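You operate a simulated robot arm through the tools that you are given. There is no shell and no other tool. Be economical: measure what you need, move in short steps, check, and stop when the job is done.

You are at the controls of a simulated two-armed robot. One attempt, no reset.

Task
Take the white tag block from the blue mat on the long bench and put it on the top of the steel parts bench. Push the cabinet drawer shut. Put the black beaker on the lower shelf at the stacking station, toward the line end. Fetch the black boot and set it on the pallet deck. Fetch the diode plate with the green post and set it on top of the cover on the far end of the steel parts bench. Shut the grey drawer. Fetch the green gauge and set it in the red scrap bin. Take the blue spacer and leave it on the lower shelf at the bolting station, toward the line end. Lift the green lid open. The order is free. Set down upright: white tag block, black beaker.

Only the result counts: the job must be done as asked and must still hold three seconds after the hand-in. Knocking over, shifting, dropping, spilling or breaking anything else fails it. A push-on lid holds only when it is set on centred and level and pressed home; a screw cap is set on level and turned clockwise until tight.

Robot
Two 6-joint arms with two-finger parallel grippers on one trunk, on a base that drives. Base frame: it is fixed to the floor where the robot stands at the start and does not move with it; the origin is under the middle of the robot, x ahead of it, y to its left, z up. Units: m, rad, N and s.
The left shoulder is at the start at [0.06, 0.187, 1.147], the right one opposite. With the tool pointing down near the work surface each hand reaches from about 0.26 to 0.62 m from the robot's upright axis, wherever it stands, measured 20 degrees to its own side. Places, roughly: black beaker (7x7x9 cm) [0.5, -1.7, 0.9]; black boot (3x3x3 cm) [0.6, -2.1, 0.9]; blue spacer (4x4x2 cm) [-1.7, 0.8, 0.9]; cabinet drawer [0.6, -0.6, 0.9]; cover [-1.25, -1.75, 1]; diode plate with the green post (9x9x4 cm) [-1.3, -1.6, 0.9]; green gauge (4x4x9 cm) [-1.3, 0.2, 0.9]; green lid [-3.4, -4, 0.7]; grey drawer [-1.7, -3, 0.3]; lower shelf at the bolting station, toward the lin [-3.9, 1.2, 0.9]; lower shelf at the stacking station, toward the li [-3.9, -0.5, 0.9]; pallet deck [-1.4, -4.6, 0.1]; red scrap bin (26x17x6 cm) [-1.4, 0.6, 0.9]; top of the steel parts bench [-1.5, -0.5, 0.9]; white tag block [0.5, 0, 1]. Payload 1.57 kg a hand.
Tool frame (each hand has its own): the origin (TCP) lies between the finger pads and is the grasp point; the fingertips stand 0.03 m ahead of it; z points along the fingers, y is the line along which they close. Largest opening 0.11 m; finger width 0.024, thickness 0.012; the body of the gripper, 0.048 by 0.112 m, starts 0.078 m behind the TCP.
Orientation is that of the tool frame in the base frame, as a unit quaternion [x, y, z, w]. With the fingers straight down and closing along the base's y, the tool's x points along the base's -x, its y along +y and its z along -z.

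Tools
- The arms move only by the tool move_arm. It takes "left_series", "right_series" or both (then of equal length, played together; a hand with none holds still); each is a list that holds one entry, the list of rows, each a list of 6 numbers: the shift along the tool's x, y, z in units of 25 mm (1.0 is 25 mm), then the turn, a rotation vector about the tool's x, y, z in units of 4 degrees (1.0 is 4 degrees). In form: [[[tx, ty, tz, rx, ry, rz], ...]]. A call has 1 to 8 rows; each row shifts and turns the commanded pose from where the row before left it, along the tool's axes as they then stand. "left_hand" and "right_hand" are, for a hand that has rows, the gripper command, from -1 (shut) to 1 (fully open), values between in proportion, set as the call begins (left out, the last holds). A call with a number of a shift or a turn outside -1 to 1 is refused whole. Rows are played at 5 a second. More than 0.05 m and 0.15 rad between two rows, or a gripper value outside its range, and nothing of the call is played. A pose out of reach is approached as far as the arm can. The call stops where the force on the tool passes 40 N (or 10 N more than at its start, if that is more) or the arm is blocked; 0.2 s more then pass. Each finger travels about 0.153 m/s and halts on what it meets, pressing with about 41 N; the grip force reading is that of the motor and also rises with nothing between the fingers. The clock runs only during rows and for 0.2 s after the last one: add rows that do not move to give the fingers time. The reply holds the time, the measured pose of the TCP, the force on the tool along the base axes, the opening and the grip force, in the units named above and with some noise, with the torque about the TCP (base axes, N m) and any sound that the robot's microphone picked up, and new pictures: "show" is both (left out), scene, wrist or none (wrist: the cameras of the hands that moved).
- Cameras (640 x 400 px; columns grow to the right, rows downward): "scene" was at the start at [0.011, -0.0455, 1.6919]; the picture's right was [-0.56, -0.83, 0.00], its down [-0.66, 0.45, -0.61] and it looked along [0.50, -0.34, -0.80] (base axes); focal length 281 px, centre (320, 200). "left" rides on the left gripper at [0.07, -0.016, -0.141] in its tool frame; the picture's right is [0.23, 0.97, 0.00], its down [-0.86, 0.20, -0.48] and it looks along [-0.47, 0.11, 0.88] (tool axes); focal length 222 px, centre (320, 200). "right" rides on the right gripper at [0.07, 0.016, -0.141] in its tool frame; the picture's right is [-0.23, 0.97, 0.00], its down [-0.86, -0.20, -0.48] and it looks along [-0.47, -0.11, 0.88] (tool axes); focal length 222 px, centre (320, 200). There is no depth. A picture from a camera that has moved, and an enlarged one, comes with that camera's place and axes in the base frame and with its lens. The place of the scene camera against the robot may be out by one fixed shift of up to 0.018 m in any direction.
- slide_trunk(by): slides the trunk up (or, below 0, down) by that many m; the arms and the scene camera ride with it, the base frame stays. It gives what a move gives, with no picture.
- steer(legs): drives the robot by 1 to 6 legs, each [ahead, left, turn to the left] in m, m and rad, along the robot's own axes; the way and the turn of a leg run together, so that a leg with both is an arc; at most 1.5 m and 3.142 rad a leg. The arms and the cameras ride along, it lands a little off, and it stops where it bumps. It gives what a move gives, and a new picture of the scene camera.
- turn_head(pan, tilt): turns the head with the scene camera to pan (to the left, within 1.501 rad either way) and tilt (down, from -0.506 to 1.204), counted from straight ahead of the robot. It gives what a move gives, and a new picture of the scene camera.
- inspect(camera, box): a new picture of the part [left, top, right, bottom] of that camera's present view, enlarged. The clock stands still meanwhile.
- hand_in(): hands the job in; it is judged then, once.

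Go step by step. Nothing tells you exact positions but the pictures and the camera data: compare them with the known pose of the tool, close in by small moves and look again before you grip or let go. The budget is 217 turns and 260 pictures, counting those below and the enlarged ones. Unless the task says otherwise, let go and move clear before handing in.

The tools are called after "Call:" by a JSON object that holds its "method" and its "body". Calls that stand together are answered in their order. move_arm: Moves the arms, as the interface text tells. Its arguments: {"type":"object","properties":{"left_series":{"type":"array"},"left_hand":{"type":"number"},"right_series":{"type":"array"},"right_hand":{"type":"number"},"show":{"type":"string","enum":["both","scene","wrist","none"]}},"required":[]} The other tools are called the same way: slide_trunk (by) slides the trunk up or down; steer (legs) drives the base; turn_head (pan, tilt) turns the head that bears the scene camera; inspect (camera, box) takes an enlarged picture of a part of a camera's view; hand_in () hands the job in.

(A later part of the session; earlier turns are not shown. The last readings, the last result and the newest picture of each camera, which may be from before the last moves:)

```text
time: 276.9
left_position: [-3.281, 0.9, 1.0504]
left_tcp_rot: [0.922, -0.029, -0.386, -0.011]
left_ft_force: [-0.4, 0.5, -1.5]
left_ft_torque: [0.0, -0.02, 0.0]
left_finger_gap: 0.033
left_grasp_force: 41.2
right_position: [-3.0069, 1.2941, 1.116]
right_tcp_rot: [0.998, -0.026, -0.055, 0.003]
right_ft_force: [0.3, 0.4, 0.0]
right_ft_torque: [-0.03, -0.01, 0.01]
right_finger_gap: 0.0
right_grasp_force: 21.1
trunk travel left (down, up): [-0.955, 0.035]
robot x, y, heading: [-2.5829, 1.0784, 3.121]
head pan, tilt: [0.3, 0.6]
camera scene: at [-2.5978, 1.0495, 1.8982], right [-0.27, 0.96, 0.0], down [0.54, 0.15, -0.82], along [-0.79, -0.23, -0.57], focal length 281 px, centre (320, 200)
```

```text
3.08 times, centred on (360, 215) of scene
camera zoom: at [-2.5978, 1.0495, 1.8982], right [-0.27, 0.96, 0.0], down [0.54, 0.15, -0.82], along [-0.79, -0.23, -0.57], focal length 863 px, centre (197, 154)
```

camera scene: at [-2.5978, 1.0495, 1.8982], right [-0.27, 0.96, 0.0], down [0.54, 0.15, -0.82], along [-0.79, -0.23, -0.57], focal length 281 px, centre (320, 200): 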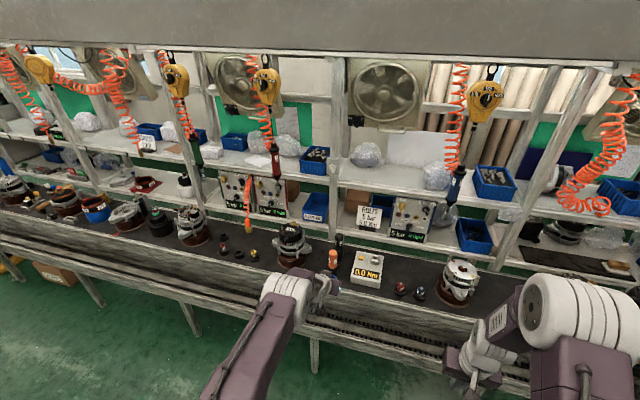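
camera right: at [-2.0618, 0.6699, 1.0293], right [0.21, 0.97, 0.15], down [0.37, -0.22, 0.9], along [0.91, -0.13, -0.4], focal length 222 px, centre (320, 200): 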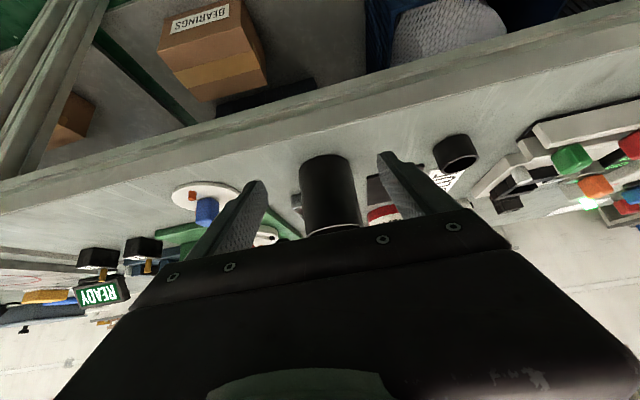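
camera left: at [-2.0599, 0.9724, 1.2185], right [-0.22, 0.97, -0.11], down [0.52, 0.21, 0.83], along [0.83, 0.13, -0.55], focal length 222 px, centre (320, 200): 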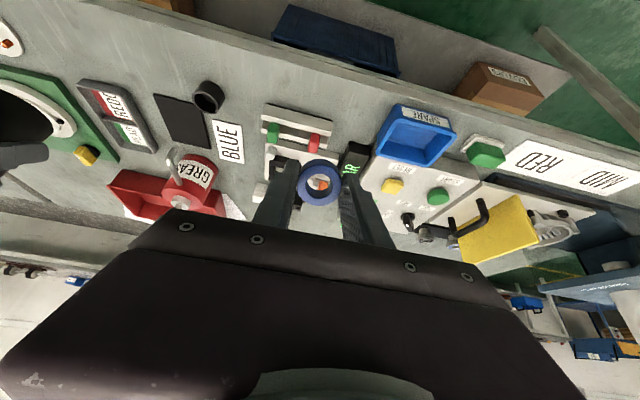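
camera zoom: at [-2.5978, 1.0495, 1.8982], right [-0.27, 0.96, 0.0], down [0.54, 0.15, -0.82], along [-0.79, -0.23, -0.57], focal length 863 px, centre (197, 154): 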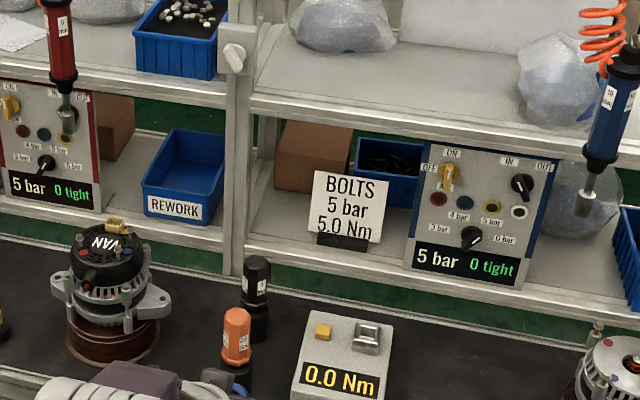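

Spot is free: x −3.75…−3.90, y 0.81…0.915; a black bottle stands on the conveyor near [-3.6, 0.855] (top ≈0.99). I drive in partway and check with the wrist camera.

Call:
{"method": "steer", "body": {"legs": [[0, 0.016, 0.02], [0.36, 0, 0]]}}

Call:
{"method": "inspect", "body": {"camera": "left", "box": [0, 0, 640, 400]}}

```text
time: 279.6
left_position: [-3.6374, 0.8665, 1.0511]
left_tcp_rot: [0.922, -0.018, -0.387, -0.007]
left_ft_force: [0.2, 0.3, -0.1]
left_ft_torque: [-0.02, -0.01, -0.05]
left_finger_gap: 0.0332
left_grasp_force: 40.9
right_position: [-3.3745, 1.268, 1.1166]
right_tcp_rot: [0.998, -0.014, -0.055, 0.003]
right_ft_force: [0.2, 0.4, 0.2]
right_ft_torque: [-0.03, 0.02, 0.02]
right_finger_gap: 0.0001
right_grasp_force: 21.7
trunk travel left (down, up): [-0.955, 0.035]
robot x, y, heading: [-2.9447, 1.0614, -3.141]
head pan, tilt: [0.3, 0.6]
camera scene: at [-2.9565, 1.0311, 1.8983], right [-0.3, 0.96, 0.0], down [0.54, 0.17, -0.83], along [-0.79, -0.24, -0.56], focal length 281 px, centre (320, 200)
```

scene: 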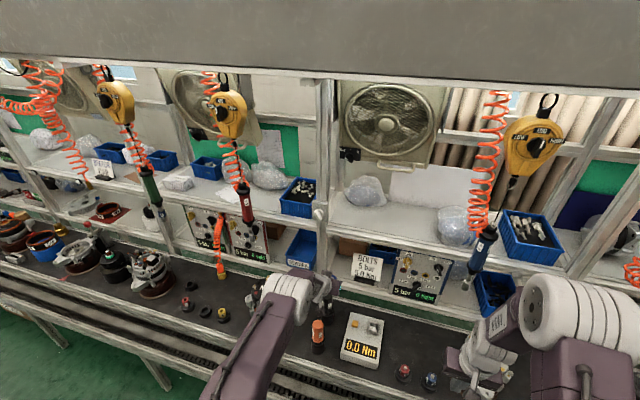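

```text
1.00 times, centred on (320, 200) of left
camera zoom: at [-3.4865, 0.8781, 1.1013], right [0.12, -0.98, -0.16], down [-0.27, -0.19, 0.95], along [-0.96, -0.07, -0.28], focal length 222 px, centre (320, 200)
```

zoom: 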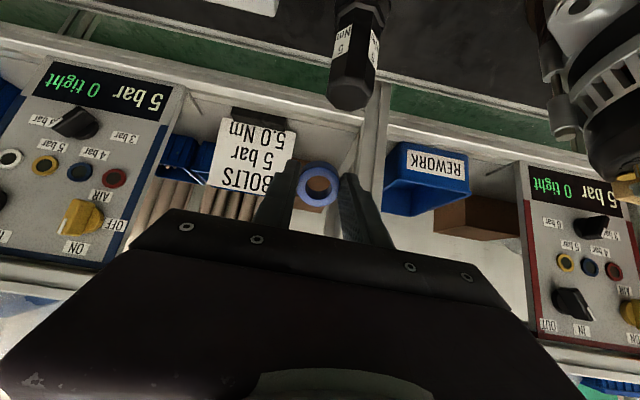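

The post and the BOLTS sign leave about 9 cm; a 15° yaw of the tool keeps the gripper body off the post and the camera off the bottle. Rotating the left hand about the vertical.

Call:
{"method": "move_arm", "body": {"left_series": [[[0, 0, 0, -0.9, 0, -0.9], [0, 0, 0, -0.9, 0, -0.9], [0, 0, 0, -0.85, 0, -0.85], [0, 0, 0, 0, 0, 0]]], "show": "wrist"}}

```text
time: 280.6
left_position: [-3.6398, 0.8675, 1.0487]
left_tcp_rot: [0.917, 0.103, -0.382, 0.043]
left_ft_force: [0.2, 0.2, -0.8]
left_ft_torque: [0.0, 0.02, -0.01]
left_finger_gap: 0.0331
left_grasp_force: 40.9
right_position: [-3.3762, 1.2685, 1.1153]
right_tcp_rot: [0.998, -0.015, -0.054, 0.003]
right_ft_force: [-0.1, 0.3, 0.5]
right_ft_torque: [-0.02, 0.01, -0.02]
right_finger_gap: 0.0
right_grasp_force: 20.9
trunk travel left (down, up): [-0.955, 0.035]
robot x, y, heading: [-2.947, 1.0607, -3.14]
head pan, tilt: [0.3, 0.6]
camera left: at [-3.4969, 0.9164, 1.1004], right [0.37, -0.91, -0.16], down [-0.21, -0.25, 0.94], along [-0.9, -0.32, -0.29], focal length 222 px, centre (320, 200)
```

left: 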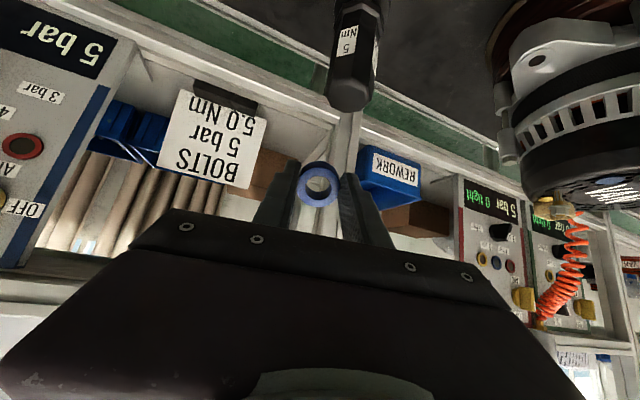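

Good clearance now. Drive forward 14.5 cm.

Call:
{"method": "steer", "body": {"legs": [[0.145, 0.003, 0]]}}

Call:
{"method": "inspect", "body": {"camera": "left", "box": [0, 0, 640, 400]}}

```text
time: 282.0
left_position: [-3.7805, 0.8666, 1.0505]
left_tcp_rot: [0.917, 0.101, -0.384, 0.042]
left_ft_force: [0.4, -0.7, -0.8]
left_ft_torque: [-0.02, -0.01, -0.02]
left_finger_gap: 0.0329
left_grasp_force: 40.7
right_position: [-3.516, 1.2657, 1.1172]
right_tcp_rot: [0.998, -0.016, -0.056, 0.003]
right_ft_force: [0.2, -0.1, 0.0]
right_ft_torque: [0.0, 0.01, 0.0]
right_finger_gap: 0.0
right_grasp_force: 21.5
trunk travel left (down, up): [-0.955, 0.035]
robot x, y, heading: [-3.0891, 1.0578, 3.142]
head pan, tilt: [0.3, 0.6]
camera scene: at [-3.0988, 1.0279, 1.8983], right [-0.29, 0.96, 0.0], down [0.54, 0.17, -0.83], along [-0.79, -0.24, -0.56], focal length 281 px, centre (320, 200)
```

scene: 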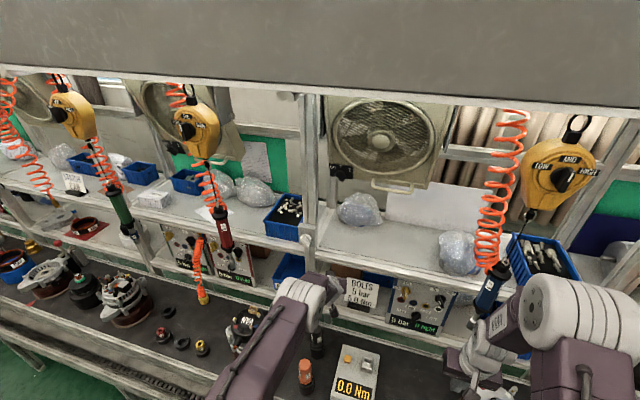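

```text
1.00 times, centred on (320, 200) of left
camera zoom: at [-3.637, 0.9152, 1.1019], right [0.37, -0.92, -0.16], down [-0.21, -0.25, 0.94], along [-0.91, -0.31, -0.28], focal length 222 px, centre (320, 200)
```

zoom: 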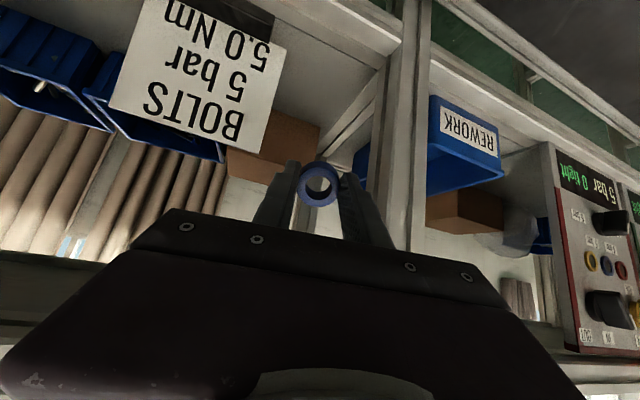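

Call:
{"method": "move_arm", "body": {"left_series": [[[0.7, 0, 0.71, 0, 0, 0], [0.7, 0, 0.71, 0, 0, 0], [0.7, 0, 0.71, 0, 0, 0], [0.42, 0, 0.42, 0, 0, 0], [0, 0, 0, 0, 0, 0]]], "show": "wrist"}}

```text
time: 283.2
left_position: [-3.7716, 0.8744, 0.965]
left_tcp_rot: [0.917, 0.101, -0.384, 0.041]
left_ft_force: [0.1, 0.5, -0.8]
left_ft_torque: [0.01, -0.02, 0.03]
left_finger_gap: 0.0332
left_grasp_force: 40.9
left hand out of reach, approached as far as the arm can: row 3, 4
right_position: [-3.5184, 1.2666, 1.1162]
right_tcp_rot: [0.998, -0.016, -0.055, 0.004]
right_ft_force: [0.1, -0.8, -0.1]
right_ft_torque: [0.02, -0.02, 0.01]
right_finger_gap: 0.0001
right_grasp_force: 21.4
trunk travel left (down, up): [-0.955, 0.035]
robot x, y, heading: [-3.0873, 1.0614, 3.137]
head pan, tilt: [0.3, 0.6]
camera left: at [-3.6275, 0.9241, 1.0161], right [0.37, -0.92, -0.16], down [-0.21, -0.25, 0.94], along [-0.91, -0.31, -0.29], focal length 222 px, centre (320, 200)
```

left: 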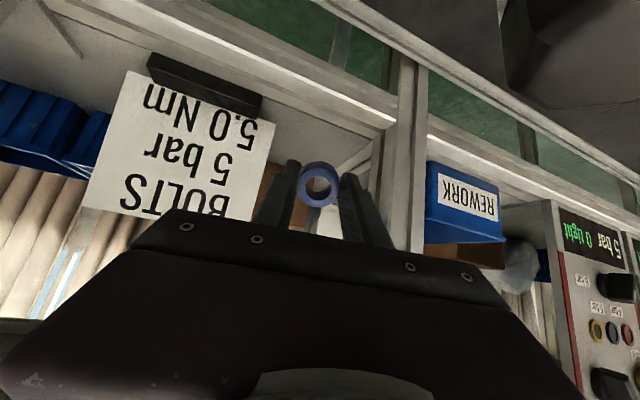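

Call:
{"method": "move_arm", "body": {"left_series": [[[0, 0.2, 0, 0, 0, 0], [0, 0.2, 0, 0, 0, 0], [0, 0, 0, 0, 0, 0]]], "show": "none"}}

Call:
{"method": "slide_trunk", "body": {"by": -0.022}}

Call:
{"method": "inspect", "body": {"camera": "left", "box": [160, 40, 480, 240]}}

```text
time: 284.0
left_position: [-3.7688, 0.866, 0.9662]
left_tcp_rot: [0.917, 0.102, -0.383, 0.042]
left_ft_force: [-0.1, 0.9, 0.4]
left_ft_torque: [0.01, 0.03, 0.03]
left_finger_gap: 0.0331
left_grasp_force: 40.9
right_position: [-3.5168, 1.2662, 1.1164]
right_tcp_rot: [0.998, -0.015, -0.054, 0.002]
right_ft_force: [0.2, -0.5, -0.5]
right_ft_torque: [0.03, 0.0, 0.02]
right_finger_gap: 0.0
right_grasp_force: 21.4
trunk travel left (down, up): [-0.955, 0.035]
robot x, y, heading: [-3.0852, 1.055, 3.143]
head pan, tilt: [0.3, 0.6]
```

```text
time: 284.7
left_position: [-3.7698, 0.8651, 0.9436]
left_tcp_rot: [0.917, 0.102, -0.383, 0.043]
left_ft_force: [-0.1, 0.5, 0.4]
left_ft_torque: [-0.02, 0.01, 0.01]
left_finger_gap: 0.0331
left_grasp_force: 41.3
right_position: [-3.5173, 1.2656, 1.0947]
right_tcp_rot: [0.998, -0.015, -0.055, 0.003]
right_ft_force: [0.0, 0.6, -0.7]
right_ft_torque: [-0.01, -0.02, 0.0]
right_finger_gap: 0.0003
right_grasp_force: 21.5
trunk travel left (down, up): [-0.933, 0.057]
robot x, y, heading: [-3.0859, 1.0569, 3.14]
head pan, tilt: [0.3, 0.6]
```

```text
2.00 times, centred on (320, 140) of left
camera zoom: at [-3.6261, 0.9143, 0.9947], right [0.37, -0.92, -0.16], down [-0.21, -0.25, 0.94], along [-0.91, -0.31, -0.29], focal length 444 px, centre (320, 320)
```

zoom: 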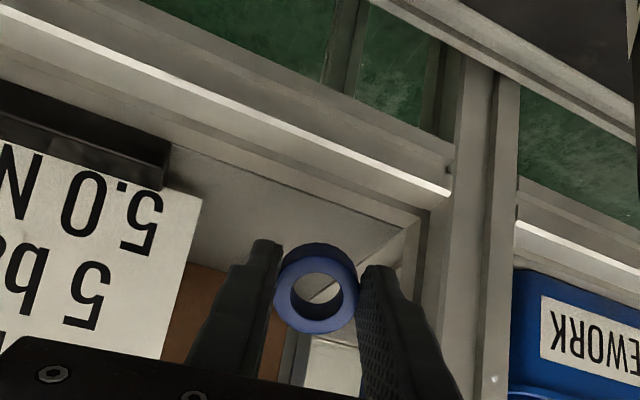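

Ring will land past the front rail. Lower a few mm more and check force.

Call:
{"method": "slide_trunk", "body": {"by": -0.007}}

```text
time: 285.2
left_position: [-3.769, 0.8647, 0.937]
left_tcp_rot: [0.917, 0.103, -0.383, 0.043]
left_ft_force: [0.0, -0.2, -0.6]
left_ft_torque: [0.01, -0.01, 0.01]
left_finger_gap: 0.0332
left_grasp_force: 40.9
right_position: [-3.5188, 1.2652, 1.0872]
right_tcp_rot: [0.998, -0.016, -0.054, 0.002]
right_ft_force: [-0.5, -0.4, -0.8]
right_ft_torque: [-0.02, -0.01, -0.02]
right_finger_gap: 0.0003
right_grasp_force: 21.9
trunk travel left (down, up): [-0.926, 0.064]
robot x, y, heading: [-3.0903, 1.059, 3.139]
head pan, tilt: [0.3, 0.6]
```

Call:
{"method": "slide_trunk", "body": {"by": -0.006}}

Call:
{"method": "inspect", "body": {"camera": "left", "box": [220, 80, 420, 220]}}

```text
time: 285.8
left_position: [-3.7698, 0.8656, 0.9312]
left_tcp_rot: [0.917, 0.102, -0.383, 0.043]
left_ft_force: [-0.3, -0.1, -0.3]
left_ft_torque: [-0.01, -0.03, 0.04]
left_finger_gap: 0.033
left_grasp_force: 41.0
right_position: [-3.5186, 1.2657, 1.0819]
right_tcp_rot: [0.998, -0.015, -0.054, 0.003]
right_ft_force: [1.0, 0.0, 0.5]
right_ft_torque: [0.02, -0.01, -0.01]
right_finger_gap: 0.0
right_grasp_force: 21.5
trunk travel left (down, up): [-0.92, 0.07]
robot x, y, heading: [-3.09, 1.0581, 3.136]
head pan, tilt: [0.3, 0.6]
```

```text
2.86 times, centred on (320, 150) of left
camera zoom: at [-3.6262, 0.9142, 0.9816], right [0.37, -0.92, -0.16], down [-0.21, -0.25, 0.94], along [-0.91, -0.31, -0.29], focal length 635 px, centre (320, 343)
```

zoom: 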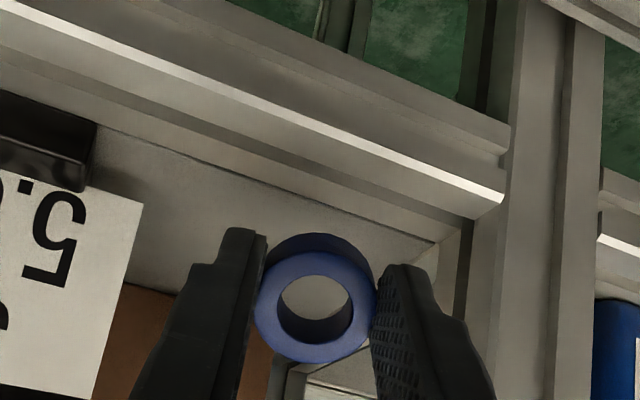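

Call:
{"method": "slide_trunk", "body": {"by": -0.007}}

Call:
{"method": "slide_trunk", "body": {"by": -0.005}}

```text
time: 286.3
left_position: [-3.7692, 0.8641, 0.9238]
left_tcp_rot: [0.917, 0.102, -0.383, 0.042]
left_ft_force: [-0.1, -0.2, -0.3]
left_ft_torque: [-0.01, -0.02, 0.02]
left_finger_gap: 0.033
left_grasp_force: 41.5
right_position: [-3.5177, 1.2655, 1.075]
right_tcp_rot: [0.998, -0.015, -0.054, 0.003]
right_ft_force: [0.4, -0.3, -0.4]
right_ft_torque: [0.0, 0.01, 0.0]
right_finger_gap: 0.0002
right_grasp_force: 21.6
trunk travel left (down, up): [-0.913, 0.077]
robot x, y, heading: [-3.0873, 1.0598, 3.144]
head pan, tilt: [0.3, 0.6]
```

```text
time: 286.9
left_position: [-3.7683, 0.864, 0.919]
left_tcp_rot: [0.917, 0.102, -0.382, 0.043]
left_ft_force: [-0.4, -0.5, -1.1]
left_ft_torque: [-0.03, 0.0, -0.02]
left_finger_gap: 0.0329
left_grasp_force: 40.6
right_position: [-3.5177, 1.2659, 1.0692]
right_tcp_rot: [0.998, -0.016, -0.054, 0.002]
right_ft_force: [0.4, -0.1, 0.9]
right_ft_torque: [-0.01, -0.05, 0.04]
right_finger_gap: 0.0001
right_grasp_force: 21.2
trunk travel left (down, up): [-0.908, 0.082]
robot x, y, heading: [-3.0914, 1.0579, 3.146]
head pan, tilt: [0.3, 0.6]
```

Call:
{"method": "slide_trunk", "body": {"by": -0.006}}

Call:
{"method": "inspect", "body": {"camera": "left", "box": [220, 80, 420, 220]}}

```text
time: 287.4
left_position: [-3.7697, 0.8659, 0.9136]
left_tcp_rot: [0.917, 0.103, -0.382, 0.043]
left_ft_force: [-0.1, 0.7, 0.0]
left_ft_torque: [0.02, -0.01, -0.03]
left_finger_gap: 0.0332
left_grasp_force: 42.1
right_position: [-3.5184, 1.2669, 1.0638]
right_tcp_rot: [0.998, -0.015, -0.054, 0.002]
right_ft_force: [-0.5, -0.9, -0.3]
right_ft_torque: [-0.01, 0.01, 0.05]
right_finger_gap: 0.0
right_grasp_force: 21.5
trunk travel left (down, up): [-0.902, 0.088]
robot x, y, heading: [-3.0852, 1.0564, 3.143]
head pan, tilt: [0.3, 0.6]
```

```text
2.86 times, centred on (320, 150) of left
camera zoom: at [-3.6261, 0.9142, 0.9637], right [0.37, -0.92, -0.16], down [-0.21, -0.25, 0.94], along [-0.91, -0.31, -0.29], focal length 635 px, centre (320, 343)
```

zoom: 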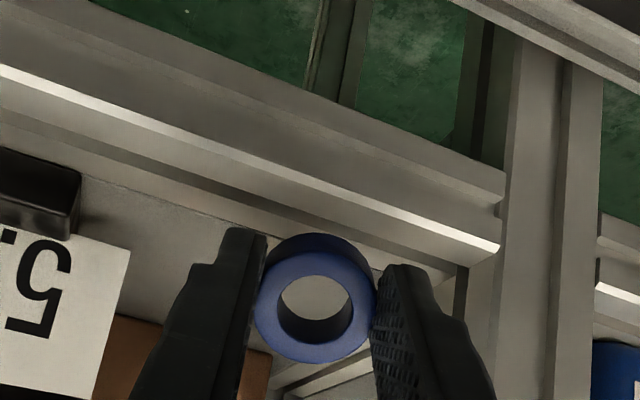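

Triangulating the front edge from these views gives the shelf edge at x≈−3.79, z≈0.865 — farther and lower than assumed. I raise, drive 6 cm further in, and re-check.

Call:
{"method": "slide_trunk", "body": {"by": 0.04}}

Call:
{"method": "steer", "body": {"legs": [[0.06, 0, 0]]}}

Call:
{"method": "inspect", "body": {"camera": "left", "box": [160, 40, 480, 240]}}

```text
time: 288.2
left_position: [-3.7695, 0.8648, 0.953]
left_tcp_rot: [0.917, 0.101, -0.383, 0.041]
left_ft_force: [-0.2, -0.3, -0.3]
left_ft_torque: [0.01, 0.01, 0.03]
left_finger_gap: 0.0331
left_grasp_force: 41.4
right_position: [-3.5181, 1.2656, 1.1027]
right_tcp_rot: [0.998, -0.015, -0.055, 0.002]
right_ft_force: [-0.3, -0.3, 0.4]
right_ft_torque: [0.0, -0.03, -0.04]
right_finger_gap: 0.0
right_grasp_force: 21.6
trunk travel left (down, up): [-0.942, 0.048]
robot x, y, heading: [-3.0885, 1.0577, 3.143]
head pan, tilt: [0.3, 0.6]
```

```text
time: 289.2
left_position: [-3.8216, 0.8648, 0.9584]
left_tcp_rot: [0.915, 0.102, -0.387, 0.042]
left_ft_force: [0.3, 0.4, -0.6]
left_ft_torque: [0.0, 0.01, -0.03]
left_finger_gap: 0.0328
left_grasp_force: 41.5
right_position: [-3.57, 1.2652, 1.1071]
right_tcp_rot: [0.998, -0.015, -0.058, 0.004]
right_ft_force: [1.2, 0.5, -0.1]
right_ft_torque: [0.0, 0.04, 0.01]
right_finger_gap: 0.0
right_grasp_force: 21.5
trunk travel left (down, up): [-0.942, 0.048]
robot x, y, heading: [-3.1508, 1.055, 3.138]
head pan, tilt: [0.3, 0.6]
camera scene: at [-3.1487, 1.028, 1.8855], right [-0.29, 0.96, 0.0], down [0.53, 0.17, -0.83], along [-0.79, -0.24, -0.56], focal length 281 px, centre (320, 200)
```

scene: 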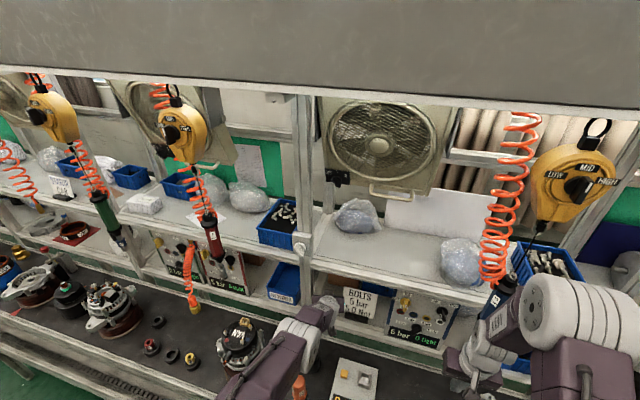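

```text
2.00 times, centred on (320, 140) of left
camera zoom: at [-3.6786, 0.914, 1.0085], right [0.37, -0.92, -0.17], down [-0.2, -0.25, 0.95], along [-0.91, -0.31, -0.28], focal length 444 px, centre (320, 320)
```

zoom: 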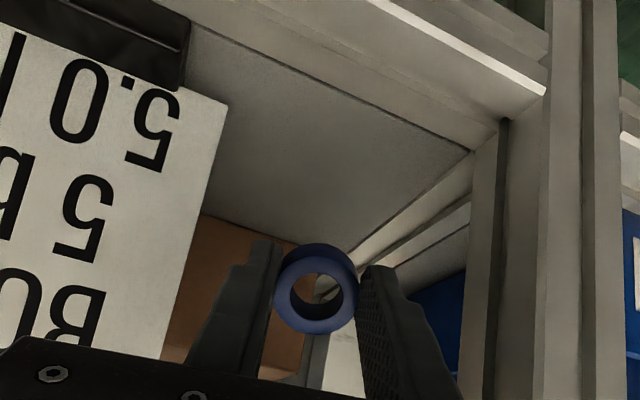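

The base seems to touch lightly (tiny tilt), so I back off 1 cm, pull the right hand back from the hanging driver, and lower 3 cm.

Call:
{"method": "steer", "body": {"legs": [[-0.012, 0, 0]]}}

Call:
{"method": "move_arm", "body": {"right_series": [[[0.7, 0, 0, 0, 0, 0], [0.7, 0, 0, 0, 0, 0], [0.7, 0, 0, 0, 0, 0], [0.7, 0, 0, 0, 0, 0]]], "show": "none"}}

Call:
{"method": "slide_trunk", "body": {"by": -0.03}}

Call:
{"method": "move_arm", "body": {"left_series": [[[-0.3, 0, 0.3, 0, 0, 0], [-0.3, 0, 0.3, 0, 0, 0], [0, 0, 0, 0, 0, 0]]], "show": "none"}}

```text
time: 290.0
left_position: [-3.8181, 0.8642, 0.9511]
left_tcp_rot: [0.918, 0.102, -0.382, 0.043]
left_ft_force: [0.0, -0.3, -0.6]
left_ft_torque: [-0.01, -0.05, 0.01]
left_finger_gap: 0.033
left_grasp_force: 41.0
right_position: [-3.5684, 1.2662, 1.1022]
right_tcp_rot: [0.998, -0.015, -0.053, 0.003]
right_ft_force: [-0.5, 0.4, 0.3]
right_ft_torque: [-0.04, -0.03, -0.03]
right_finger_gap: 0.0
right_grasp_force: 20.8
trunk travel left (down, up): [-0.942, 0.048]
robot x, y, heading: [-3.1373, 1.0572, 3.139]
head pan, tilt: [0.3, 0.6]
camera scene: at [-3.1559, 1.028, 1.8851], right [-0.29, 0.96, 0.0], down [0.54, 0.17, -0.82], along [-0.79, -0.24, -0.57], focal length 281 px, centre (320, 200)
```

scene: 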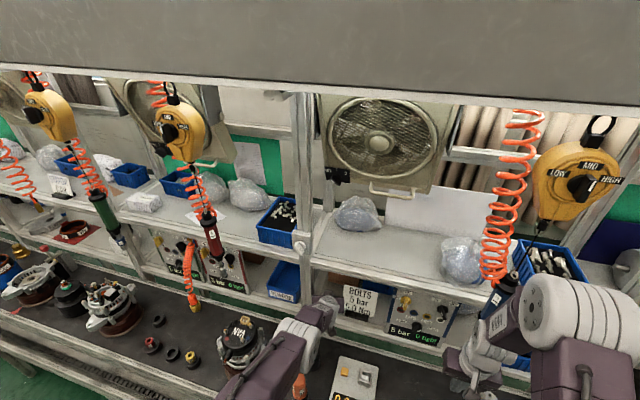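

```text
time: 291.0
left_position: [-3.8161, 0.8647, 0.9541]
left_tcp_rot: [0.917, 0.102, -0.383, 0.042]
left_ft_force: [-0.2, 0.0, -0.1]
left_ft_torque: [-0.02, 0.0, 0.01]
left_finger_gap: 0.0329
left_grasp_force: 40.8
right_position: [-3.5081, 1.2674, 1.0993]
right_tcp_rot: [0.998, -0.016, -0.053, -0.003]
right_ft_force: [-0.3, 0.5, 0.2]
right_ft_torque: [-0.01, 0.03, -0.03]
right_finger_gap: 0.0002
right_grasp_force: 21.3
right hand out of reach, approached as far as the arm can: row 4
trunk travel left (down, up): [-0.942, 0.048]
robot x, y, heading: [-3.1379, 1.0559, 3.142]
head pan, tilt: [0.3, 0.6]
```

```text
time: 291.7
left_position: [-3.8157, 0.8644, 0.9239]
left_tcp_rot: [0.917, 0.102, -0.383, 0.042]
left_ft_force: [-0.7, -0.1, -0.1]
left_ft_torque: [0.04, 0.0, 0.01]
left_finger_gap: 0.033
left_grasp_force: 40.9
right_position: [-3.5081, 1.2676, 1.0677]
right_tcp_rot: [0.999, -0.015, -0.05, -0.002]
right_ft_force: [-0.8, 0.4, 0.3]
right_ft_torque: [-0.02, -0.01, 0.01]
right_finger_gap: 0.0
right_grasp_force: 21.8
trunk travel left (down, up): [-0.912, 0.078]
robot x, y, heading: [-3.1375, 1.0606, 3.14]
head pan, tilt: [0.3, 0.6]
```

```text
time: 292.5
left_position: [-3.8169, 0.8651, 0.924]
left_tcp_rot: [0.917, 0.102, -0.383, 0.042]
left_ft_force: [0.5, 0.4, 0.0]
left_ft_torque: [0.0, 0.0, 0.0]
left_finger_gap: 0.0331
left_grasp_force: 41.3
left hand out of reach, approached as far as the arm can: row 1, 2
right_position: [-3.5076, 1.266, 1.067]
right_tcp_rot: [0.999, -0.016, -0.05, -0.003]
right_ft_force: [1.0, 1.0, -0.4]
right_ft_torque: [-0.01, 0.02, -0.01]
right_finger_gap: 0.0001
right_grasp_force: 21.6
trunk travel left (down, up): [-0.912, 0.078]
robot x, y, heading: [-3.1354, 1.0564, 3.137]
head pan, tilt: [0.3, 0.6]
```

Call:
{"method": "steer", "body": {"legs": [[0.008, 0, 0]]}}

Call:
{"method": "slide_trunk", "body": {"by": -0.016}}

Call:
{"method": "inspect", "body": {"camera": "left", "box": [160, 40, 480, 240]}}

```text
time: 293.3
left_position: [-3.8236, 0.8646, 0.9227]
left_tcp_rot: [0.917, 0.102, -0.383, 0.042]
left_ft_force: [-0.2, 0.8, -0.7]
left_ft_torque: [0.02, -0.03, 0.02]
left_finger_gap: 0.0331
left_grasp_force: 41.5
right_position: [-3.5144, 1.2668, 1.069]
right_tcp_rot: [0.999, -0.015, -0.052, -0.002]
right_ft_force: [0.0, 0.1, -0.4]
right_ft_torque: [0.0, 0.03, -0.01]
right_finger_gap: 0.0
right_grasp_force: 21.3
trunk travel left (down, up): [-0.912, 0.078]
robot x, y, heading: [-3.1441, 1.0581, 3.141]
head pan, tilt: [0.3, 0.6]
camera scene: at [-3.1559, 1.028, 1.8553], right [-0.29, 0.96, 0.0], down [0.54, 0.17, -0.83], along [-0.79, -0.24, -0.56], focal length 281 px, centre (320, 200)
```

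scene: 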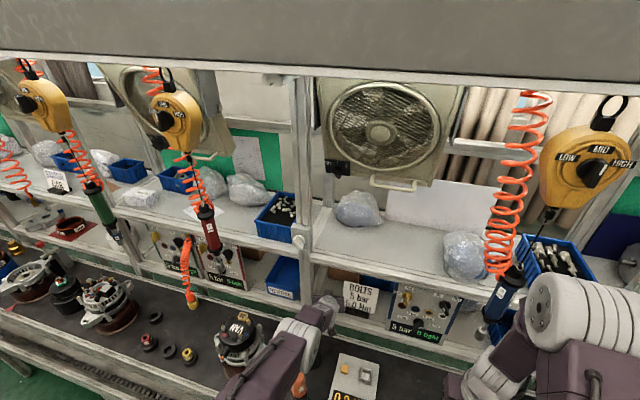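

```text
time: 293.9
left_position: [-3.8246, 0.8648, 0.9071]
left_tcp_rot: [0.917, 0.101, -0.383, 0.042]
left_ft_force: [0.2, 0.2, -0.3]
left_ft_torque: [0.05, -0.04, 0.01]
left_finger_gap: 0.0331
left_grasp_force: 41.3
right_position: [-3.5171, 1.2673, 1.0522]
right_tcp_rot: [0.999, -0.016, -0.051, -0.003]
right_ft_force: [-0.4, -0.1, -0.1]
right_ft_torque: [-0.04, 0.01, 0.02]
right_finger_gap: 0.0
right_grasp_force: 20.9
trunk travel left (down, up): [-0.896, 0.094]
robot x, y, heading: [-3.1425, 1.0607, 3.135]
head pan, tilt: [0.3, 0.6]
```

```text
2.00 times, centred on (320, 140) of left
camera zoom: at [-3.6814, 0.9139, 0.958], right [0.37, -0.92, -0.16], down [-0.21, -0.25, 0.94], along [-0.91, -0.31, -0.29], focal length 444 px, centre (320, 320)
```

zoom: 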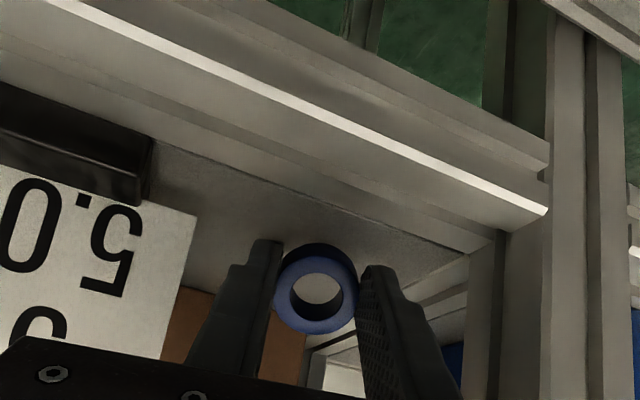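

Call:
{"method": "slide_trunk", "body": {"by": -0.007}}

Call:
{"method": "slide_trunk", "body": {"by": -0.006}}

Call:
{"method": "inspect", "body": {"camera": "left", "box": [220, 80, 420, 220]}}

```text
time: 294.4
left_position: [-3.8247, 0.8652, 0.9028]
left_tcp_rot: [0.916, 0.102, -0.385, 0.042]
left_ft_force: [-2.1, -0.2, 13.6]
left_ft_torque: [-0.07, 0.3, 0.01]
left_finger_gap: 0.033
left_grasp_force: 41.0
right_position: [-3.5153, 1.2666, 1.0449]
right_tcp_rot: [0.999, -0.017, -0.051, -0.003]
right_ft_force: [-0.8, -1.1, -0.1]
right_ft_torque: [-0.02, 0.0, -0.02]
right_finger_gap: 0.0
right_grasp_force: 21.0
trunk travel left (down, up): [-0.889, 0.101]
robot x, y, heading: [-3.1465, 1.0574, 3.139]
head pan, tilt: [0.3, 0.6]
```

```text
time: 295.0
left_position: [-3.8239, 0.8642, 0.8999]
left_tcp_rot: [0.915, 0.102, -0.387, 0.043]
left_ft_force: [-9.4, -3.4, 24.1]
left_ft_torque: [-0.23, 0.66, 0.02]
left_finger_gap: 0.0331
left_grasp_force: 40.8
right_position: [-3.5138, 1.2673, 1.0408]
right_tcp_rot: [0.999, -0.015, -0.052, -0.002]
right_ft_force: [0.2, -0.5, -0.2]
right_ft_torque: [0.0, 0.02, 0.04]
right_finger_gap: 0.0
right_grasp_force: 20.9
trunk travel left (down, up): [-0.883, 0.107]
robot x, y, heading: [-3.1453, 1.0585, 3.138]
head pan, tilt: [0.3, 0.6]
```

```text
2.86 times, centred on (320, 150) of left
camera zoom: at [-3.6809, 0.9146, 0.949], right [0.37, -0.92, -0.16], down [-0.2, -0.25, 0.95], along [-0.91, -0.32, -0.28], focal length 635 px, centre (320, 343)
```

zoom: 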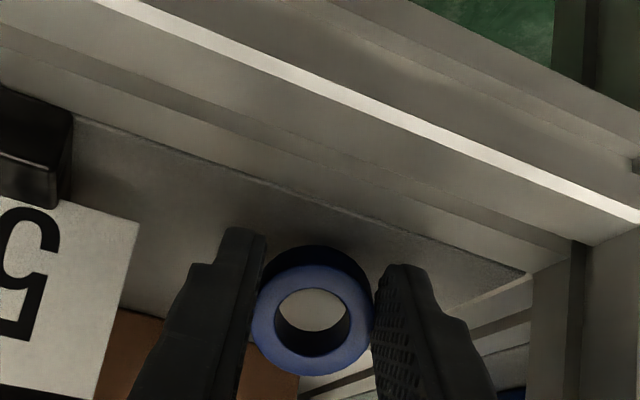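

Ring is on the shelf panel. Relieve the pressure and open narrowly.

Call:
{"method": "slide_trunk", "body": {"by": 0.007}}

Call:
{"method": "move_arm", "body": {"left_series": [[[0, 0, 0, 0, 0, 0], [0, 0, 0, 0, 0, 0], [0, 0, 0, 0, 0, 0]]], "left_hand": -0.12, "show": "wrist"}}

```text
time: 295.6
left_position: [-3.8234, 0.8644, 0.9014]
left_tcp_rot: [0.917, 0.102, -0.383, 0.042]
left_ft_force: [-3.7, -0.1, 7.7]
left_ft_torque: [-0.06, 0.22, -0.01]
left_finger_gap: 0.0332
left_grasp_force: 40.8
right_position: [-3.5155, 1.2673, 1.0456]
right_tcp_rot: [0.999, -0.015, -0.051, -0.003]
right_ft_force: [0.8, -0.5, 0.1]
right_ft_torque: [-0.03, 0.02, -0.02]
right_finger_gap: 0.0
right_grasp_force: 21.4
trunk travel left (down, up): [-0.89, 0.1]
robot x, y, heading: [-3.1429, 1.0584, 3.135]
head pan, tilt: [0.3, 0.6]
```

```text
time: 296.4
left_position: [-3.8253, 0.865, 0.8991]
left_tcp_rot: [0.918, 0.103, -0.381, 0.044]
left_ft_force: [-0.3, 0.2, -0.1]
left_ft_torque: [0.0, 0.0, 0.01]
left_finger_gap: 0.0482
left_grasp_force: 0.1
right_position: [-3.5166, 1.2659, 1.0447]
right_tcp_rot: [0.999, -0.016, -0.051, -0.002]
right_ft_force: [-0.6, 0.3, -0.2]
right_ft_torque: [0.01, 0.01, 0.0]
right_finger_gap: 0.0
right_grasp_force: 21.0
trunk travel left (down, up): [-0.89, 0.1]
robot x, y, heading: [-3.1411, 1.0557, 3.138]
head pan, tilt: [0.3, 0.6]
camera left: at [-3.6819, 0.914, 0.951], right [0.37, -0.92, -0.16], down [-0.21, -0.25, 0.94], along [-0.9, -0.32, -0.29], focal length 222 px, centre (320, 200)
```

left: 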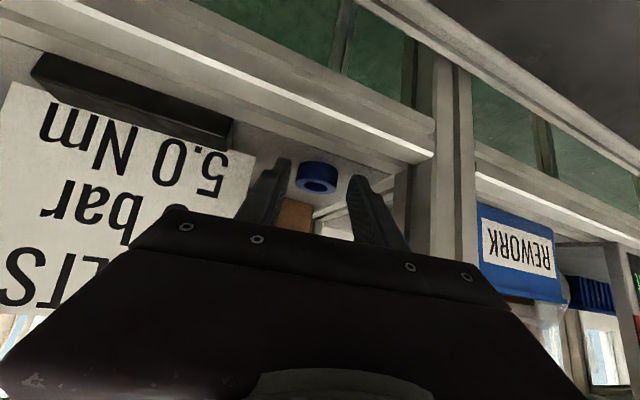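

The spacer lies flat on the lower shelf. Rise, back out, and then un-yaw the left hand for the beaker.

Call:
{"method": "slide_trunk", "body": {"by": 0.085}}

Call:
{"method": "steer", "body": {"legs": [[-0.5, 0, 0]]}}

Call:
{"method": "move_arm", "body": {"left_series": [[[0, 0, 0, 0.9, 0, 0.9], [0, 0, 0, 0.9, 0, 0.9], [0, 0, 0, 0.85, 0, 0.85], [0, 0, 0, 0, 0, 0]]], "left_hand": 0.7, "show": "none"}}

Call:
{"method": "inspect", "body": {"camera": "scene", "box": [270, 140, 430, 260]}}

```text
time: 297.6
left_position: [-3.8255, 0.8656, 0.9858]
left_tcp_rot: [0.917, 0.102, -0.383, 0.042]
left_ft_force: [-0.5, 0.0, -0.6]
left_ft_torque: [0.0, 0.0, 0.03]
left_finger_gap: 0.0482
left_grasp_force: 0.0
right_position: [-3.5165, 1.2673, 1.1301]
right_tcp_rot: [0.999, -0.017, -0.05, -0.003]
right_ft_force: [0.2, -1.2, 0.0]
right_ft_torque: [0.03, 0.01, -0.01]
right_finger_gap: 0.0
right_grasp_force: 21.1
trunk travel left (down, up): [-0.975, 0.015]
robot x, y, heading: [-3.1439, 1.0581, 3.146]
head pan, tilt: [0.3, 0.6]
```

```text
time: 300.5
left_position: [-3.3235, 0.8637, 0.9856]
left_tcp_rot: [0.917, 0.103, -0.382, 0.043]
left_ft_force: [-0.3, -0.2, 0.2]
left_ft_torque: [-0.01, -0.01, 0.04]
left_finger_gap: 0.0486
left_grasp_force: 0.0
right_position: [-3.0174, 1.2662, 1.13]
right_tcp_rot: [0.999, -0.015, -0.05, -0.003]
right_ft_force: [-0.4, 0.0, -0.5]
right_ft_torque: [0.0, -0.03, -0.02]
right_finger_gap: 0.0
right_grasp_force: 21.2
trunk travel left (down, up): [-0.975, 0.015]
robot x, y, heading: [-2.6384, 1.0552, -3.143]
head pan, tilt: [0.3, 0.6]
camera scene: at [-2.66, 1.0277, 1.9182], right [-0.3, 0.96, 0.0], down [0.54, 0.17, -0.82], along [-0.79, -0.24, -0.57], focal length 281 px, centre (320, 200)
```

scene: 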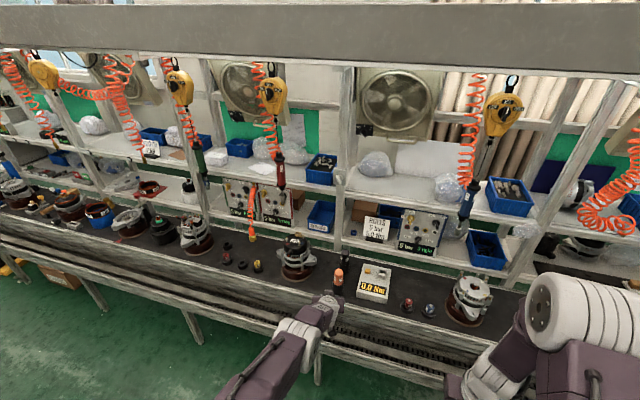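

```text
time: 301.5
left_position: [-3.3223, 0.8627, 0.9867]
left_tcp_rot: [0.922, -0.018, -0.386, -0.007]
left_ft_force: [-0.5, 0.0, -0.3]
left_ft_torque: [-0.01, 0.0, 0.0]
left_finger_gap: 0.0937
left_grasp_force: 0.0
right_position: [-3.0144, 1.2655, 1.1317]
right_tcp_rot: [0.999, -0.015, -0.051, -0.002]
right_ft_force: [0.5, -0.5, 0.6]
right_ft_torque: [0.02, 0.0, 0.0]
right_finger_gap: 0.0001
right_grasp_force: 21.8
trunk travel left (down, up): [-0.975, 0.015]
robot x, y, heading: [-2.6425, 1.0586, -3.14]
head pan, tilt: [0.3, 0.6]
```

```text
3.33 times, centred on (350, 200) of scene
camera zoom: at [-2.6565, 1.0279, 1.9182], right [-0.3, 0.96, 0.0], down [0.54, 0.17, -0.83], along [-0.79, -0.24, -0.56], focal length 935 px, centre (220, 200)
```

zoom: 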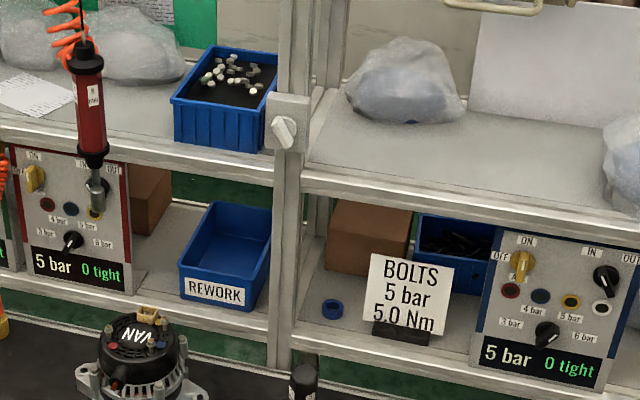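

Spacer is fine. Now turn back to the bench to pick the beaker with the pitched left hand.

Call:
{"method": "steer", "body": {"legs": [[0, 0, 1.57], [0, 0, 1.57], [0, -0.6, 0]]}}

Call:
{"method": "slide_trunk", "body": {"by": -0.045}}

Call:
{"method": "inspect", "body": {"camera": "left", "box": [0, 0, 640, 400]}}

```text
time: 312.5
left_position: [-1.9708, 0.6305, 0.9859]
left_tcp_rot: [0.029, 0.922, -0.012, 0.386]
left_ft_force: [-0.2, 0.5, 0.0]
left_ft_torque: [0.0, 0.0, -0.02]
left_finger_gap: 0.0937
left_grasp_force: 0.0
right_position: [-2.2885, 0.2359, 1.1306]
right_tcp_rot: [0.027, 0.998, -0.003, 0.051]
right_ft_force: [0.7, 0.5, 0.0]
right_ft_torque: [-0.02, -0.01, 0.0]
right_finger_gap: 0.0002
right_grasp_force: 21.2
trunk travel left (down, up): [-0.975, 0.015]
robot x, y, heading: [-2.6525, 0.4511, -0.025]
head pan, tilt: [0.3, 0.6]
camera scene: at [-2.6213, 0.4769, 1.9182], right [0.27, -0.96, 0.0], down [-0.54, -0.15, -0.82], along [0.79, 0.22, -0.57], focal length 281 px, centre (320, 200)
```

scene: 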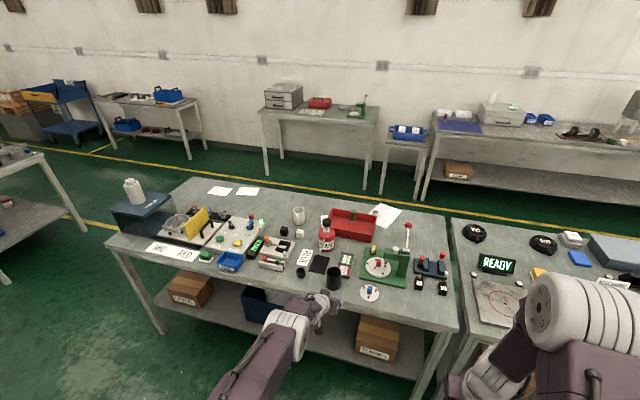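

```text
time: 313.4
left_position: [-1.9708, 0.6287, 0.9423]
left_tcp_rot: [0.029, 0.922, -0.011, 0.385]
left_ft_force: [-0.2, 0.2, 0.0]
left_ft_torque: [0.0, 0.01, 0.03]
left_finger_gap: 0.0933
left_grasp_force: 0.2
right_position: [-2.2877, 0.2347, 1.0859]
right_tcp_rot: [0.028, 0.998, -0.003, 0.05]
right_ft_force: [-0.1, -0.6, -0.2]
right_ft_torque: [-0.03, 0.03, -0.02]
right_finger_gap: 0.0
right_grasp_force: 21.5
trunk travel left (down, up): [-0.93, 0.06]
robot x, y, heading: [-2.6562, 0.4527, -0.022]
head pan, tilt: [0.3, 0.6]
```

```text
1.00 times, centred on (320, 200) of left
camera zoom: at [-2.1201, 0.6231, 0.9921], right [-0.1, 0.98, -0.16], down [0.27, 0.18, 0.94], along [0.96, 0.05, -0.29], focal length 222 px, centre (320, 200)
```

zoom: 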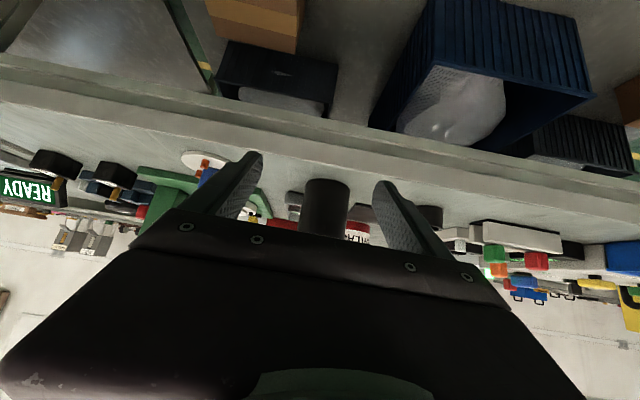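

Beaker is straight ahead; I trim the heading, drive forward 10 cm and check.

Call:
{"method": "steer", "body": {"legs": [[0, 0, 0.025], [0.095, 0, 0]]}}

Call:
{"method": "inspect", "body": {"camera": "left", "box": [160, 100, 480, 300]}}

```text
time: 314.9
left_position: [-1.885, 0.646, 0.9443]
left_tcp_rot: [0.018, 0.922, -0.006, 0.388]
left_ft_force: [-0.1, 0.0, 0.2]
left_ft_torque: [0.0, -0.03, 0.0]
left_finger_gap: 0.0933
left_grasp_force: 0.0
right_position: [-2.195, 0.2429, 1.0878]
right_tcp_rot: [0.015, 0.998, -0.003, 0.053]
right_ft_force: [-1.3, -0.1, -0.4]
right_ft_torque: [-0.02, -0.03, -0.01]
right_finger_gap: 0.0001
right_grasp_force: 21.7
trunk travel left (down, up): [-0.93, 0.06]
robot x, y, heading: [-2.5606, 0.4541, -0.005]
head pan, tilt: [0.3, 0.6]
camera scene: at [-2.5365, 0.4748, 1.8734], right [0.3, -0.96, 0.0], down [-0.54, -0.17, -0.83], along [0.79, 0.24, -0.56], focal length 281 px, centre (320, 200)
```

scene: 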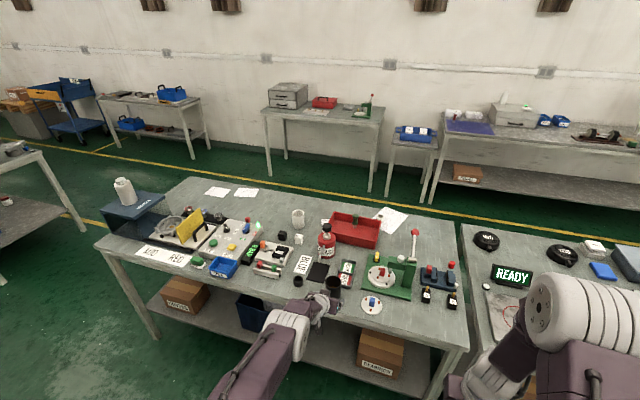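

```text
2.00 times, centred on (320, 200) of left
camera zoom: at [-2.0349, 0.6361, 0.9943], right [-0.12, 0.98, -0.16], down [0.26, 0.19, 0.95], along [0.96, 0.07, -0.28], focal length 444 px, centre (320, 200)
```

zoom: 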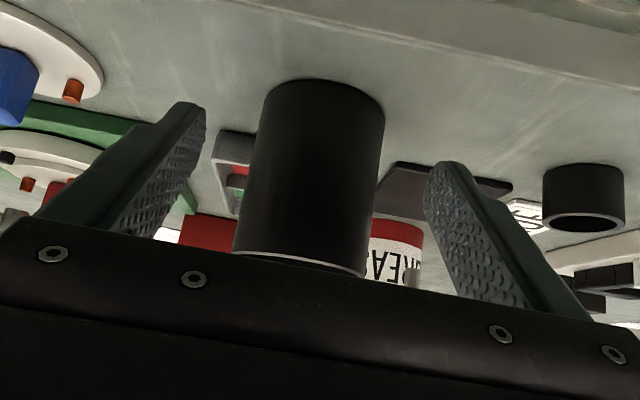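

Call:
{"method": "steer", "body": {"legs": [[0.063, 0, 0]]}}

Call:
{"method": "inspect", "body": {"camera": "left", "box": [160, 100, 480, 300]}}

```text
time: 315.9
left_position: [-1.8259, 0.6455, 0.9458]
left_tcp_rot: [0.019, 0.921, -0.007, 0.388]
left_ft_force: [-0.7, 1.2, -0.1]
left_ft_torque: [0.03, -0.05, 0.01]
left_finger_gap: 0.0933
left_grasp_force: 0.0
right_position: [-2.1361, 0.2431, 1.0898]
right_tcp_rot: [0.016, 0.998, -0.003, 0.054]
right_ft_force: [-0.1, -0.4, -0.4]
right_ft_torque: [0.01, -0.05, -0.01]
right_finger_gap: 0.0
right_grasp_force: 21.2
trunk travel left (down, up): [-0.93, 0.06]
robot x, y, heading: [-2.4998, 0.4518, 0.001]
head pan, tilt: [0.3, 0.6]
camera scene: at [-2.4799, 0.4752, 1.8734], right [0.29, -0.96, 0.0], down [-0.53, -0.17, -0.83], along [0.79, 0.24, -0.56], focal length 281 px, centre (320, 200)
```

scene: 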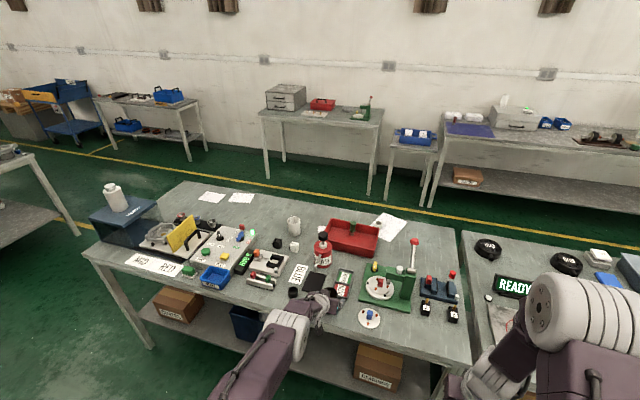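

```text
2.00 times, centred on (320, 200) of left
camera zoom: at [-1.9761, 0.6358, 0.9955], right [-0.12, 0.98, -0.16], down [0.26, 0.19, 0.95], along [0.96, 0.07, -0.28], focal length 444 px, centre (320, 200)
```

zoom: 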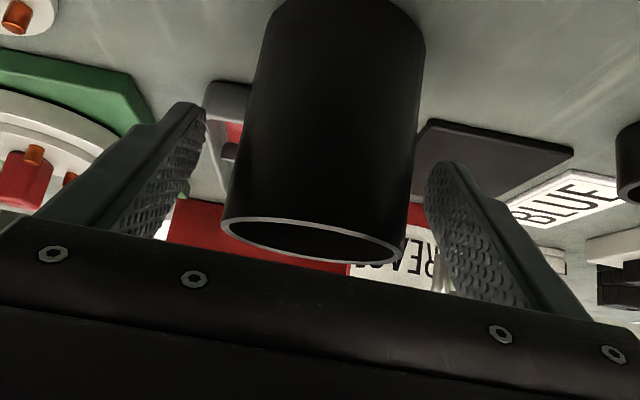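

Call:
{"method": "move_arm", "body": {"left_series": [[[0, 0, 0, 0, 0, 0], [0, 0, 0, 0, 0, 0], [0, 0, 0, 0, 0, 0]]], "left_hand": -1, "show": "none"}}

Call:
{"method": "slide_trunk", "body": {"by": 0.06}}

Call:
{"method": "inspect", "body": {"camera": "left", "box": [0, 0, 640, 400]}}

```text
time: 316.7
left_position: [-1.8199, 0.6444, 0.94]
left_tcp_rot: [0.019, 0.923, -0.007, 0.385]
left_ft_force: [-2.2, 0.0, 2.0]
left_ft_torque: [-0.04, -0.05, -0.01]
left_finger_gap: 0.0605
left_grasp_force: 41.0
right_position: [-2.1281, 0.244, 1.0863]
right_tcp_rot: [0.015, 0.999, -0.002, 0.05]
right_ft_force: [-0.4, -0.6, 0.2]
right_ft_torque: [0.05, 0.0, -0.01]
right_finger_gap: 0.0001
right_grasp_force: 21.4
trunk travel left (down, up): [-0.93, 0.06]
robot x, y, heading: [-2.5037, 0.4512, 0.001]
head pan, tilt: [0.3, 0.6]
```

```text
time: 317.7
left_position: [-1.8215, 0.6462, 1.001]
left_tcp_rot: [0.02, 0.923, -0.008, 0.385]
left_ft_force: [-0.4, -0.9, -1.4]
left_ft_torque: [-0.01, 0.03, 0.02]
left_finger_gap: 0.0605
left_grasp_force: 41.1
right_position: [-2.1291, 0.2442, 1.1458]
right_tcp_rot: [0.015, 0.999, -0.002, 0.05]
right_ft_force: [0.0, -0.3, 0.8]
right_ft_torque: [0.07, -0.01, 0.01]
right_finger_gap: 0.0001
right_grasp_force: 21.2
trunk travel left (down, up): [-0.99, 0.0]
robot x, y, heading: [-2.5048, 0.4519, -0.004]
head pan, tilt: [0.3, 0.6]
```

```text
1.00 times, centred on (320, 200) of left
camera zoom: at [-1.97, 0.6358, 1.0517], right [-0.12, 0.98, -0.16], down [0.27, 0.19, 0.94], along [0.96, 0.07, -0.29], focal length 222 px, centre (320, 200)
```

zoom: 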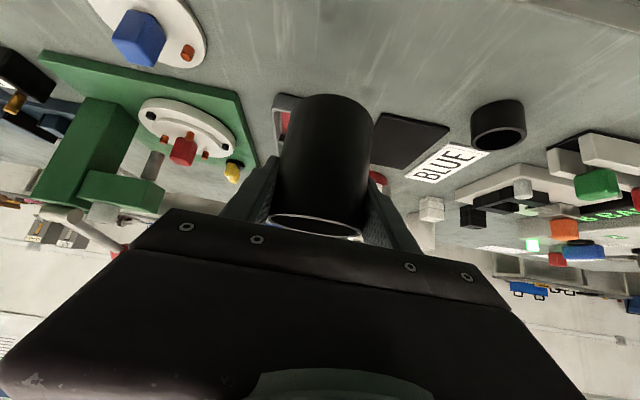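

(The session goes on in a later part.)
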